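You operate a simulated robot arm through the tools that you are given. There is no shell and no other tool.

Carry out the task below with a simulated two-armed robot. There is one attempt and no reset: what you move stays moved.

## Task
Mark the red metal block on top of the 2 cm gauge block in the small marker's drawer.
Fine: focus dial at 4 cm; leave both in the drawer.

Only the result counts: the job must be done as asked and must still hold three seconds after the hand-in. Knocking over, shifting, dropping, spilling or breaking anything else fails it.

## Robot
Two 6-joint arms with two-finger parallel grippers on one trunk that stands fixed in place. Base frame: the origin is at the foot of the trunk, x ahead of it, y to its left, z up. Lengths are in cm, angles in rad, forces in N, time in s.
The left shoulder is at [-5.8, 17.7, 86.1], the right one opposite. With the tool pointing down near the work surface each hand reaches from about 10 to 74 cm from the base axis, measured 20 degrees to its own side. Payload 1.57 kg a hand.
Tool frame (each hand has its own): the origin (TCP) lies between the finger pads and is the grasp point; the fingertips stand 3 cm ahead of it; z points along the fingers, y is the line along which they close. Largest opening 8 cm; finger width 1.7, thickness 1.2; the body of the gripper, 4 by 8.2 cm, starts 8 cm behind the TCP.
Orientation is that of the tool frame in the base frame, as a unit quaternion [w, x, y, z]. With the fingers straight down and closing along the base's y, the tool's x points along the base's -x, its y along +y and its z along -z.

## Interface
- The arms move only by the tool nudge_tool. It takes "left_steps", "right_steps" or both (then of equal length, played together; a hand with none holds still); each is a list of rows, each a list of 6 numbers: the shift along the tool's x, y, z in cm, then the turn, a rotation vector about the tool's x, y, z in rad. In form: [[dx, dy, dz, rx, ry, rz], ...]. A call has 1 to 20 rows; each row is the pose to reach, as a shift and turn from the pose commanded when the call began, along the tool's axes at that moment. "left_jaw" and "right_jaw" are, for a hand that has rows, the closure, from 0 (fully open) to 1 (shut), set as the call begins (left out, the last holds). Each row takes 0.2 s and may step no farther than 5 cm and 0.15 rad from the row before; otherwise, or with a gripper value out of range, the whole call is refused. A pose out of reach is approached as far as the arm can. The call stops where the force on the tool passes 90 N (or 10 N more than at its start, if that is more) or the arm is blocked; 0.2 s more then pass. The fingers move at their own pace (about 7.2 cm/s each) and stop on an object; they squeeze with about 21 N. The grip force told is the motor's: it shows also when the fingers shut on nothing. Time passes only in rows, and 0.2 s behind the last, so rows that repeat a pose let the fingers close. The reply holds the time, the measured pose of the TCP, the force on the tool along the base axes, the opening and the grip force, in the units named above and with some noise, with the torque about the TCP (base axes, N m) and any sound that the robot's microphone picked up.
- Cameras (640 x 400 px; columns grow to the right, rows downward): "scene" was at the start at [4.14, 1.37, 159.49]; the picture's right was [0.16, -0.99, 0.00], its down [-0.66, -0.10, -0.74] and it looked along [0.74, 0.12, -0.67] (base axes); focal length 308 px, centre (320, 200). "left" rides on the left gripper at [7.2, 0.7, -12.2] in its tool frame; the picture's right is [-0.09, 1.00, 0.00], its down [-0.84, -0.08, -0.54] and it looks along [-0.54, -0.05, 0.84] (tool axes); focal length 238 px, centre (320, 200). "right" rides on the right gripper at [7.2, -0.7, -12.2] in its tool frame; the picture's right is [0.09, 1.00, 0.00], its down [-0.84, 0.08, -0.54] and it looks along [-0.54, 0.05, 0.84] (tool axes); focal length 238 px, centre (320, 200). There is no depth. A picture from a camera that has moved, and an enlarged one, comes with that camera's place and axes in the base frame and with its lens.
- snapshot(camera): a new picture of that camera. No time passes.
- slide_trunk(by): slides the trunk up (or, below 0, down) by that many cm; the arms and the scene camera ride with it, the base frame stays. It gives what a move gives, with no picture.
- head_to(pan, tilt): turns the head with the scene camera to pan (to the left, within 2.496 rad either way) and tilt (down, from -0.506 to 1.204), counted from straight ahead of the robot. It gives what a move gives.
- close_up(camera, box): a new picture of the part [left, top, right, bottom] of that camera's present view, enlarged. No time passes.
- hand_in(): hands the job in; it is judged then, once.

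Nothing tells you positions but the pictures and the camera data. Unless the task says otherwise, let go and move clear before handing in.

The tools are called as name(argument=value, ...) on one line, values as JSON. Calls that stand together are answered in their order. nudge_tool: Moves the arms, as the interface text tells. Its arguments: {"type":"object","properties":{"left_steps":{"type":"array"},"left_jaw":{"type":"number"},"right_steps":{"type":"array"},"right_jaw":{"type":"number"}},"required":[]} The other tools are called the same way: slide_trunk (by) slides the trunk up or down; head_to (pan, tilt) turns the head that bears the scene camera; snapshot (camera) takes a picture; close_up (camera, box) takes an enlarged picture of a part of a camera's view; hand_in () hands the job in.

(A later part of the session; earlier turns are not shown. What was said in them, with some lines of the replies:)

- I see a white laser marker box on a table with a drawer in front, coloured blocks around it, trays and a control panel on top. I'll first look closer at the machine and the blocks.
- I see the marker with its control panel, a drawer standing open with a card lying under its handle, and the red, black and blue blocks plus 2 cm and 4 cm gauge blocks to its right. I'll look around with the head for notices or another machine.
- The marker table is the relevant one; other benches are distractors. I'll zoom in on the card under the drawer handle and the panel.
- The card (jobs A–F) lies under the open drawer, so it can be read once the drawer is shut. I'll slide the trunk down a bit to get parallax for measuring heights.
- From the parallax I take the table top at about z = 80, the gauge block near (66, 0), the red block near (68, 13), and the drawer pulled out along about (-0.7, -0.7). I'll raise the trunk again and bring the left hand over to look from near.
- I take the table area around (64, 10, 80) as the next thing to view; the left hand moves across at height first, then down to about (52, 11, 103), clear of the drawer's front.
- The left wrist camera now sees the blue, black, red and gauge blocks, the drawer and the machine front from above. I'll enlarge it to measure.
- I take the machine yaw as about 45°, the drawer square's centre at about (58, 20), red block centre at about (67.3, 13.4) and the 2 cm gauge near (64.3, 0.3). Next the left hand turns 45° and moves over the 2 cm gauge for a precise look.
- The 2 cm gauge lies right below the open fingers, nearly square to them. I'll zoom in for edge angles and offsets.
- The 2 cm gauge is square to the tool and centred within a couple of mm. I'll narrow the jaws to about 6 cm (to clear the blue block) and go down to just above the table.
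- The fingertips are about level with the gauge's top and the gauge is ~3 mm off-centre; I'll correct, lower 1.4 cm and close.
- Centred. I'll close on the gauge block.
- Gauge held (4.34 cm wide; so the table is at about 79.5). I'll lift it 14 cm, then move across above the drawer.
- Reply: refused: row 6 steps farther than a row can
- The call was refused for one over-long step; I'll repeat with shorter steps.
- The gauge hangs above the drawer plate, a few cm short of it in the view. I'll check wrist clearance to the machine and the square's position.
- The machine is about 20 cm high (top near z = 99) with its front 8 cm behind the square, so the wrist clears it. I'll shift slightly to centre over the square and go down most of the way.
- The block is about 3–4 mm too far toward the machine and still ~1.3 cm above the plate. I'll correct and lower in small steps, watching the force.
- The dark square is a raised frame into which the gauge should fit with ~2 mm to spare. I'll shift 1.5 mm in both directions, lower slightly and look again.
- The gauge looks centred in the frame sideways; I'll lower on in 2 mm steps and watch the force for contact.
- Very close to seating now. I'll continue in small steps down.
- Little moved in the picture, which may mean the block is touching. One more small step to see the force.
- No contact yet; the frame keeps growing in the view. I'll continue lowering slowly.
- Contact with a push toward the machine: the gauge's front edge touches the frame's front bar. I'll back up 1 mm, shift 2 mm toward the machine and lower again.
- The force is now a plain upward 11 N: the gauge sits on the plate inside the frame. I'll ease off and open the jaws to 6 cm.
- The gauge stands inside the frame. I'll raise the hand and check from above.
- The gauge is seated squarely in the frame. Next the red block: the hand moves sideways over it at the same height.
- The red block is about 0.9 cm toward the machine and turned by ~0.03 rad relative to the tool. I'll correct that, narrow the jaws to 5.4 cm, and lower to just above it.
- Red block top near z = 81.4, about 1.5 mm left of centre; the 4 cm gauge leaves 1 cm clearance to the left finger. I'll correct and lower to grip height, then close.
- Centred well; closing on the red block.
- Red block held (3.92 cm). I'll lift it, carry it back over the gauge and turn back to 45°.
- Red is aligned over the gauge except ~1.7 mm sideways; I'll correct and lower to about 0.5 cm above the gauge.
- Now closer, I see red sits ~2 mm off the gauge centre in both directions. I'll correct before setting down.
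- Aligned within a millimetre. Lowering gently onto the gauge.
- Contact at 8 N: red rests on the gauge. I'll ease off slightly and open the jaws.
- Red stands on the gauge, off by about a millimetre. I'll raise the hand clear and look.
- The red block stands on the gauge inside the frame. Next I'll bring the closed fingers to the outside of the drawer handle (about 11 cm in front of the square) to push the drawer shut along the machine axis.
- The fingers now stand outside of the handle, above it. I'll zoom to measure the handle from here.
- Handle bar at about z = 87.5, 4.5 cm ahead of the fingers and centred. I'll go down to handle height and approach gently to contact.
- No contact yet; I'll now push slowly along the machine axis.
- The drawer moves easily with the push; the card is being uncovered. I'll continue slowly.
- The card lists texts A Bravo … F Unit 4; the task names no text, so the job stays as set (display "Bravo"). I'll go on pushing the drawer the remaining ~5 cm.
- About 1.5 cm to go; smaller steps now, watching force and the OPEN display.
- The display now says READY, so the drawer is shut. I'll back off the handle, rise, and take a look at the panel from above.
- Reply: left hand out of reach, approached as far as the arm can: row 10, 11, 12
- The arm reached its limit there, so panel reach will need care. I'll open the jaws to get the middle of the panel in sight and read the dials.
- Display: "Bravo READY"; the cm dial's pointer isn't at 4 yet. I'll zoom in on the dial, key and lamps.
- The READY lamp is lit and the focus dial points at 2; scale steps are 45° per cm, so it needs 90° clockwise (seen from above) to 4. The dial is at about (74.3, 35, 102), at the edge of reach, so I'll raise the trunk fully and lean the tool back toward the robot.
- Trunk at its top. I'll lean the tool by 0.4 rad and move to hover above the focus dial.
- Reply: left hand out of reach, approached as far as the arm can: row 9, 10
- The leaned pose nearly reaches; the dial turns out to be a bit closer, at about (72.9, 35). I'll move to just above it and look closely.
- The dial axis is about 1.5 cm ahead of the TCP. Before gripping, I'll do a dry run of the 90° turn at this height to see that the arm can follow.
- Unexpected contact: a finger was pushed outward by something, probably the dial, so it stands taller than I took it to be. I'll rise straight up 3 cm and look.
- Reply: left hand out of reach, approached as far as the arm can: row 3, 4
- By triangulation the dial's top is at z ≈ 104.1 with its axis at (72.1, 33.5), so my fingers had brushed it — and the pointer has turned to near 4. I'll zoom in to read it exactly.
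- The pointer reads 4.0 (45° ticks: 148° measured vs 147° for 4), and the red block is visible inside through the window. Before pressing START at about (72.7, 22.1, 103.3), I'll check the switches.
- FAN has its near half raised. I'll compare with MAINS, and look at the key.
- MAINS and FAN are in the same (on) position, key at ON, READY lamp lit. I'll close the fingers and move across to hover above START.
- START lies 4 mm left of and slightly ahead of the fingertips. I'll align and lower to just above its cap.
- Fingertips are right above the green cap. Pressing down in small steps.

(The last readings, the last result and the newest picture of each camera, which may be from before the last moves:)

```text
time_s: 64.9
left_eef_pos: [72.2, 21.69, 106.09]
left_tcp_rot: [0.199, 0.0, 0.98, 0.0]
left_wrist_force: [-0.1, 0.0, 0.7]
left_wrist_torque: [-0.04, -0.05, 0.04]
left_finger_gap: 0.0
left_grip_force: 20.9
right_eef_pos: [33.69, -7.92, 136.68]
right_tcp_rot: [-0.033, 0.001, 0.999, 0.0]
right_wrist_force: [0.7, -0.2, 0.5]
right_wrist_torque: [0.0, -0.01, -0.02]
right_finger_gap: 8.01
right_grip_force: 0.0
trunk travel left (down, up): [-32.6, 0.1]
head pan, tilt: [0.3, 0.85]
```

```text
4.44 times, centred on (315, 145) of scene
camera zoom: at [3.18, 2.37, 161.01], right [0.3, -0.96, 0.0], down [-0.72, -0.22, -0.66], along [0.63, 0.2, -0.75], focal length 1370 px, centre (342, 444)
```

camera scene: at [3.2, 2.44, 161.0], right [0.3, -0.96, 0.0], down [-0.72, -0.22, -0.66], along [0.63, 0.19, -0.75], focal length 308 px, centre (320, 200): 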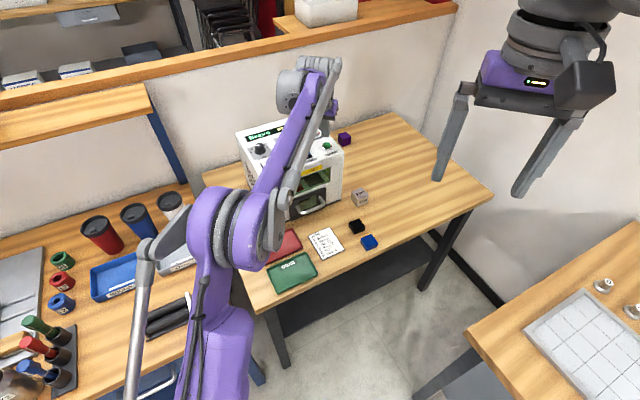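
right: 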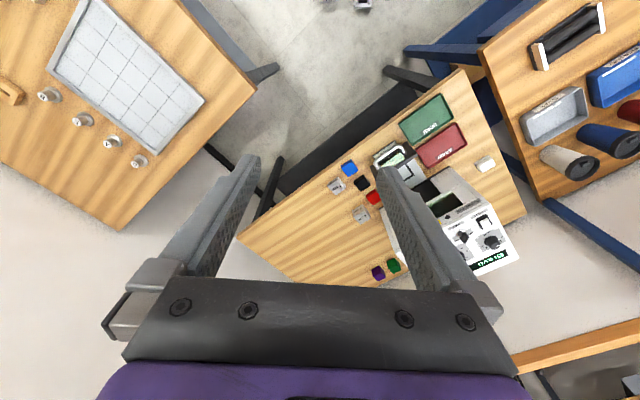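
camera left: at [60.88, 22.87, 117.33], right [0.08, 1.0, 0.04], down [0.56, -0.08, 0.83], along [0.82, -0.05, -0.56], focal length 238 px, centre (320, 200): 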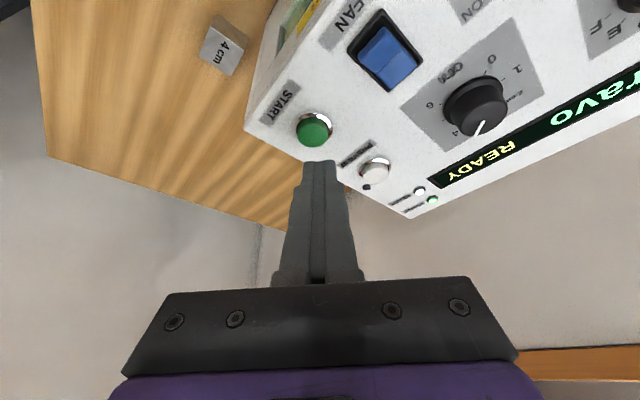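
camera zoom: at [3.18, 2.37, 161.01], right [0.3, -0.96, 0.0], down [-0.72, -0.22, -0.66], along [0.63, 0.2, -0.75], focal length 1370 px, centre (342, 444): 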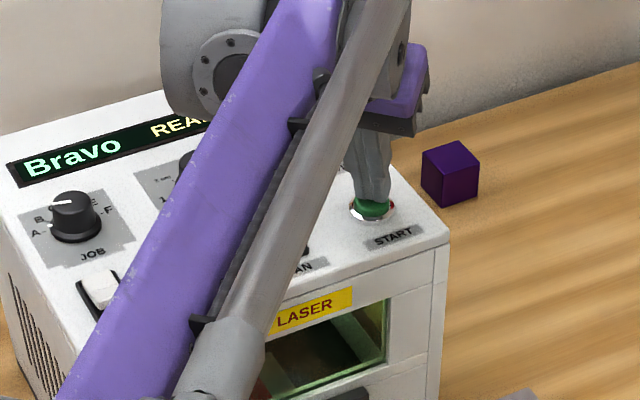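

nudge_tool(left_steps=[[0.078, 0, 0.184, 0, 0, 0], [0.156, 0, 0.368, 0, 0, 0], [0.156, 0, 0.368, 0, 0, 0]])

close_up(camera="left", box=[240, 80, 400, 200])

close_up(camera="scene", box=[270, 100, 360, 190])

```text
time_s: 65.7
left_eef_pos: [72.29, 21.9, 105.76]
left_tcp_rot: [0.2, 0.001, 0.98, -0.001]
left_wrist_force: [2.7, 0.3, 9.0]
left_wrist_torque: [0.04, -0.13, 0.0]
left_finger_gap: 0.0
left_grip_force: 20.7
right_eef_pos: [33.56, -7.95, 136.77]
right_tcp_rot: [-0.033, 0.0, 0.999, 0.001]
right_wrist_force: [0.3, 0.8, 0.4]
right_wrist_torque: [-0.01, -0.03, -0.01]
right_finger_gap: 7.99
right_grip_force: 0.1
trunk travel left (down, up): [-32.6, 0.1]
head pan, tilt: [0.3, 0.85]
heard: click
```

```text
3.33 times, centred on (320, 140) of left
camera zoom: at [60.84, 22.39, 114.09], right [0.09, 1.0, 0.04], down [0.56, -0.08, 0.83], along [0.83, -0.05, -0.56], focal length 794 px, centre (320, 400)
```

zoom: 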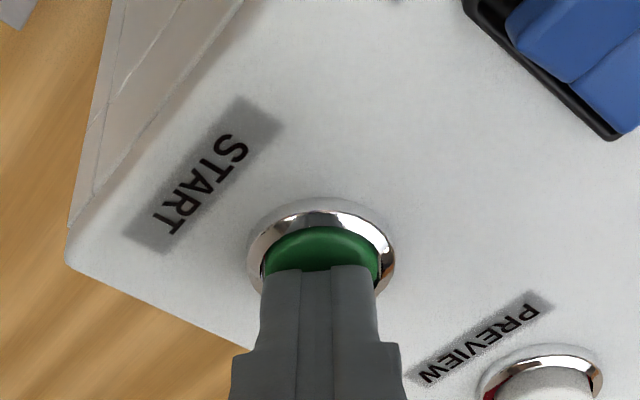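

```text
4.44 times, centred on (315, 145) of scene
camera zoom: at [3.15, 2.35, 161.02], right [0.3, -0.96, 0.0], down [-0.72, -0.22, -0.66], along [0.63, 0.2, -0.75], focal length 1370 px, centre (342, 444)
```

zoom: 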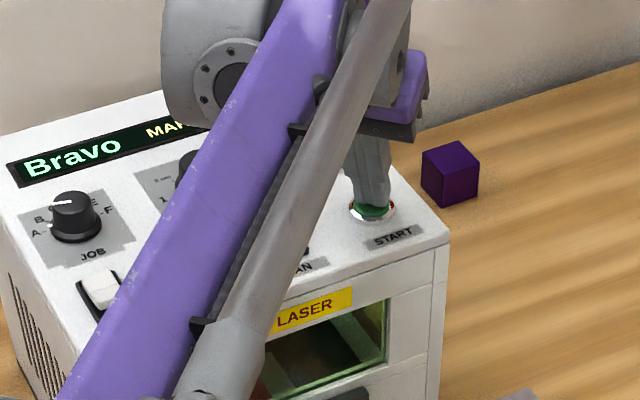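

A click, and the display shows "MAR…" (marking). I'll lift off the button and wait for it to finish.

nudge_tool(left_steps=[[-0.39, 0, -0.92, 0, 0, 0], [-0.78, 0, -1.84, 0, 0, 0], [-1.17, 0, -2.76, 0, 0, 0], [-1.17, 0, -2.76, 0, 0, 0]])

snapshot(camera="left")

close_up(camera="scene", box=[230, 100, 360, 220])

```text
time_s: 66.7
left_eef_pos: [72.23, 21.93, 108.66]
left_tcp_rot: [0.199, 0.0, 0.98, 0.0]
left_wrist_force: [0.1, -0.8, -0.2]
left_wrist_torque: [0.02, -0.02, -0.03]
left_finger_gap: 0.0
left_grip_force: 21.3
right_eef_pos: [33.66, -7.96, 136.79]
right_tcp_rot: [-0.034, 0.0, 0.999, 0.0]
right_wrist_force: [-0.8, -0.3, 0.1]
right_wrist_torque: [-0.03, -0.02, -0.02]
right_finger_gap: 8.02
right_grip_force: 0.0
trunk travel left (down, up): [-32.6, 0.1]
head pan, tilt: [0.3, 0.85]
```

```text
taken
camera left: at [60.82, 22.47, 117.06], right [0.09, 1.0, 0.04], down [0.56, -0.08, 0.83], along [0.82, -0.05, -0.56], focal length 238 px, centre (320, 200)
```

left: 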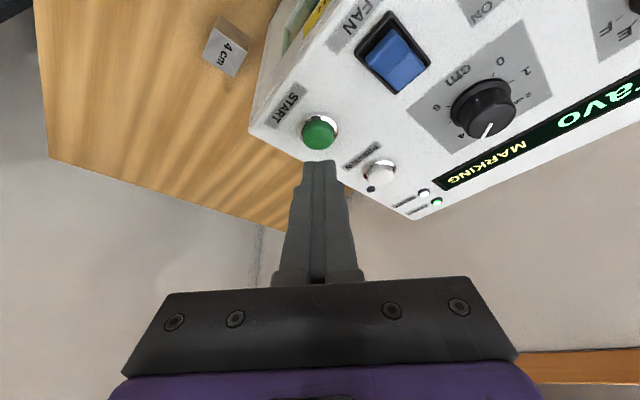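

```text
3.33 times, centred on (295, 160) of scene
camera zoom: at [3.21, 2.38, 161.0], right [0.3, -0.96, 0.0], down [-0.72, -0.22, -0.66], along [0.63, 0.2, -0.75], focal length 1028 px, centre (403, 333)
```

zoom: 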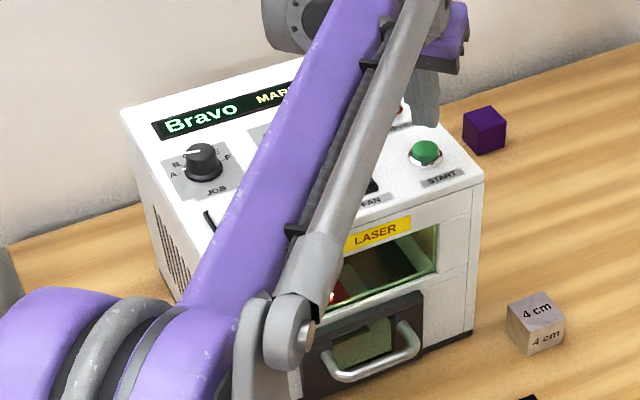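

Display reads MARKING. I'll hold still and wait.

nudge_tool(left_steps=[[0, 0, 0, 0, 0, 0], [0, 0, 0, 0, 0, 0], [0, 0, 0, 0, 0, 0], [0, 0, 0, 0, 0, 0], [0, 0, 0, 0, 0, 0], [0, 0, 0, 0, 0, 0], [0, 0, 0, 0, 0, 0], [0, 0, 0, 0, 0, 0], [0, 0, 0, 0, 0, 0], [0, 0, 0, 0, 0, 0], [0, 0, 0, 0, 0, 0], [0, 0, 0, 0, 0, 0], [0, 0, 0, 0, 0, 0], [0, 0, 0, 0, 0, 0], [0, 0, 0, 0, 0, 0], [0, 0, 0, 0, 0, 0], [0, 0, 0, 0, 0, 0], [0, 0, 0, 0, 0, 0], [0, 0, 0, 0, 0, 0], [0, 0, 0, 0, 0, 0]])

close_up(camera="left", box=[380, 40, 640, 220])

```text
time_s: 70.9
left_eef_pos: [72.3, 21.88, 108.64]
left_tcp_rot: [0.199, 0.001, 0.98, -0.001]
left_wrist_force: [0.4, 0.4, -0.3]
left_wrist_torque: [0.02, 0.01, -0.02]
left_finger_gap: 0.01
left_grip_force: 20.9
right_eef_pos: [33.67, -7.91, 136.62]
right_tcp_rot: [-0.033, 0.0, 0.999, 0.0]
right_wrist_force: [1.0, 0.3, 0.5]
right_wrist_torque: [0.02, -0.03, 0.01]
right_finger_gap: 8.02
right_grip_force: 0.0
trunk travel left (down, up): [-32.6, 0.1]
head pan, tilt: [0.3, 0.85]
```

```text
2.22 times, centred on (510, 130) of left
camera zoom: at [60.82, 22.46, 117.05], right [0.09, 1.0, 0.04], down [0.56, -0.08, 0.83], along [0.82, -0.05, -0.56], focal length 530 px, centre (-102, 356)
```

zoom: 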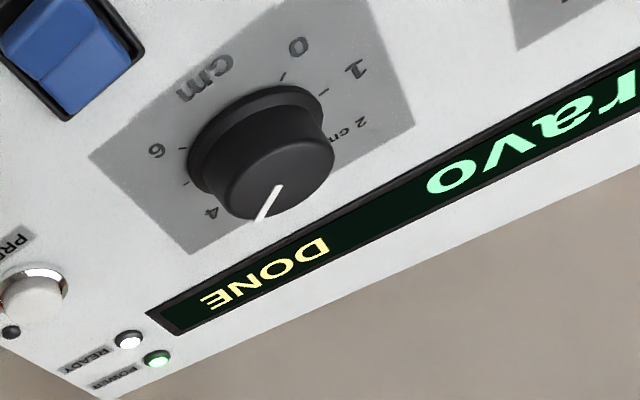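

The display says DONE with the dial at 4. I'll retract the arm toward the robot, clear of the machine, and then check the block through the window.

nudge_tool(left_steps=[[3.68, 0, -1.56, 0, 0, 0], [7.37, 0, -3.12, 0, 0, 0], [11.05, 0, -4.67, 0, 0, 0], [14.74, 0, -6.23, 0, 0, 0], [18.42, 0, -7.79, 0, 0, 0], [22.1, 0, -9.35, 0, 0, 0], [22.1, 4, -11, 0, 0, 0], [22.1, 8, -13, 0, 0, 0], [22.1, 12, -14, 0, 0, 0], [22.1, 12, -14, 0, 0, 0]])

snapshot(camera="scene")

snapshot(camera="left")

```text
time_s: 73.1
left_eef_pos: [46.46, 33.83, 113.23]
left_tcp_rot: [0.198, 0.001, 0.98, 0.0]
left_wrist_force: [0.6, -1.3, 1.1]
left_wrist_torque: [-0.02, 0.0, 0.0]
left_finger_gap: 0.0
left_grip_force: 20.9
right_eef_pos: [33.72, -8.02, 136.67]
right_tcp_rot: [-0.033, -0.001, 0.999, 0.0]
right_wrist_force: [0.0, 0.6, -0.1]
right_wrist_torque: [0.01, 0.02, -0.01]
right_finger_gap: 8.01
right_grip_force: 0.1
trunk travel left (down, up): [-32.6, 0.1]
head pan, tilt: [0.3, 0.85]
```

```text
taken
camera scene: at [3.22, 2.32, 161.01], right [0.3, -0.96, 0.0], down [-0.72, -0.22, -0.66], along [0.63, 0.2, -0.75], focal length 308 px, centre (320, 200)
```

scene: 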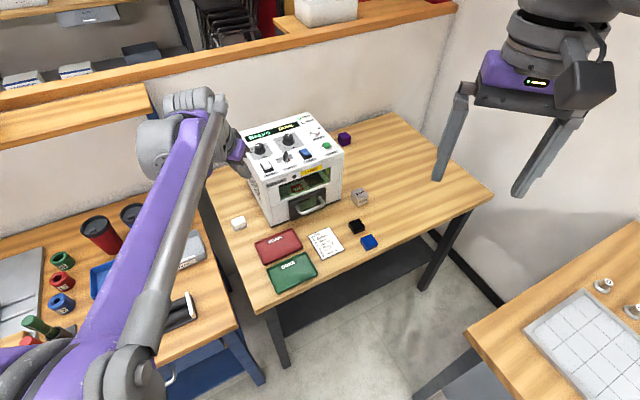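

```text
taken
camera left: at [35.07, 34.41, 121.56], right [0.09, 1.0, 0.04], down [0.56, -0.08, 0.82], along [0.82, -0.05, -0.56], focal length 238 px, centre (320, 200)
```

left: 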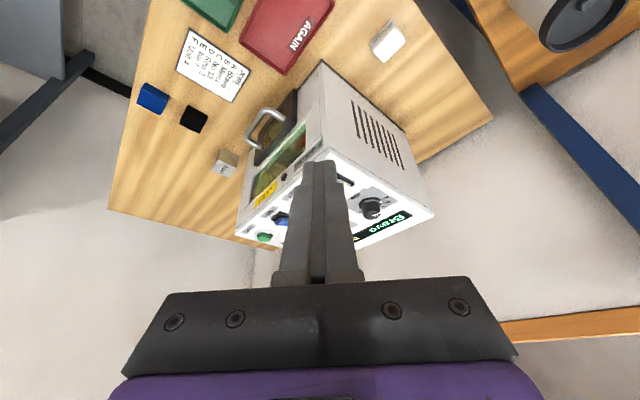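

close_up(camera="scene", box=[270, 165, 350, 215])

close_up(camera="scene", box=[240, 105, 352, 175])

close_up(camera="left", box=[230, 100, 330, 190])

```text
8.00 times, centred on (310, 190) of scene
camera zoom: at [3.22, 2.32, 161.01], right [0.3, -0.96, 0.0], down [-0.72, -0.22, -0.66], along [0.63, 0.2, -0.75], focal length 2466 px, centre (400, 280)
```

zoom: 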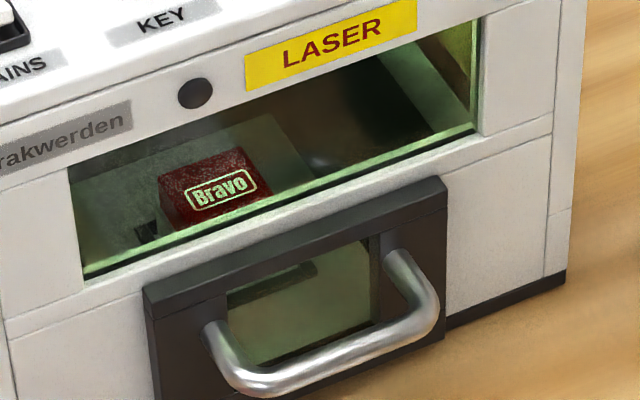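

```text
5.71 times, centred on (296, 140) of scene
camera zoom: at [3.22, 2.32, 161.01], right [0.3, -0.96, 0.0], down [-0.72, -0.22, -0.66], along [0.63, 0.2, -0.75], focal length 1762 px, centre (457, 543)
```

zoom: 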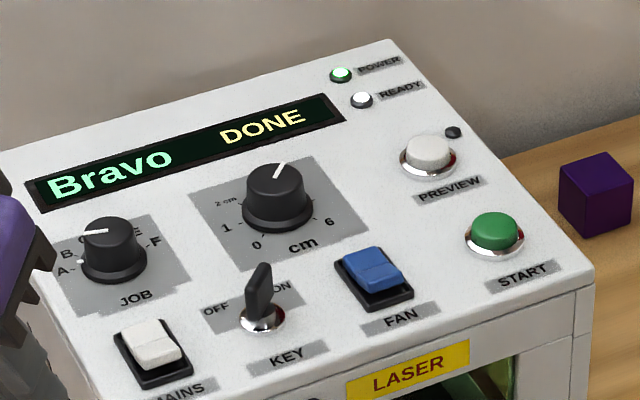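

```text
4.44 times, centred on (280, 145) of left
camera zoom: at [35.07, 34.41, 121.56], right [0.09, 1.0, 0.04], down [0.56, -0.08, 0.82], along [0.82, -0.05, -0.56], focal length 1059 px, centre (498, 444)
```

zoom: 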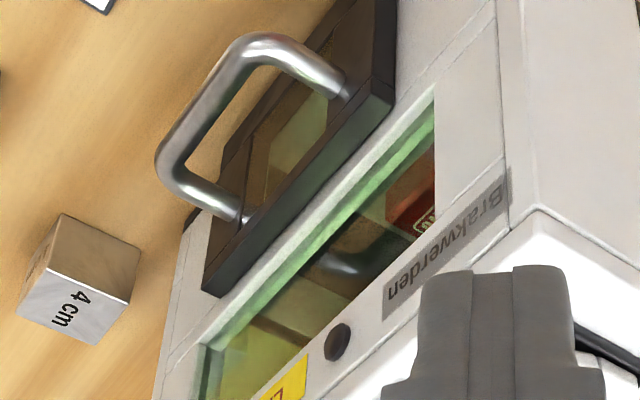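

Through the window the red block, still on the gauge inside the shut drawer, carries a crisp "Bravo" mark. The display says DONE, the dial stands at 4, and both arms are clear, so I'm handing in.

hand_in()

```text
The job is handed in.
```

The red metal block is marked "Bravo". It's still on top of the 2 cm gauge block in the drawer, and the job is handed in. Through the window the mark looks crisp, the display reads DONE, and the focus dial reads 4 cm. The drawer is shut and both arms are clear of the machine.

- **Text:** the task didn't name a text, so I left the job selector where it was. It was on "Bravo" (job A on the card).
- **Focus dial:** the dial reached 4 by accident. While I was practising the turn above it, the fingers came down lower than I'd judged and dragged it from 2. I checked the pointer against the scale marks before pressing START, so I didn't turn it again. The contact pushed sideways on the dial with about 16 N, and I saw no sign that the machine or anything else moved.
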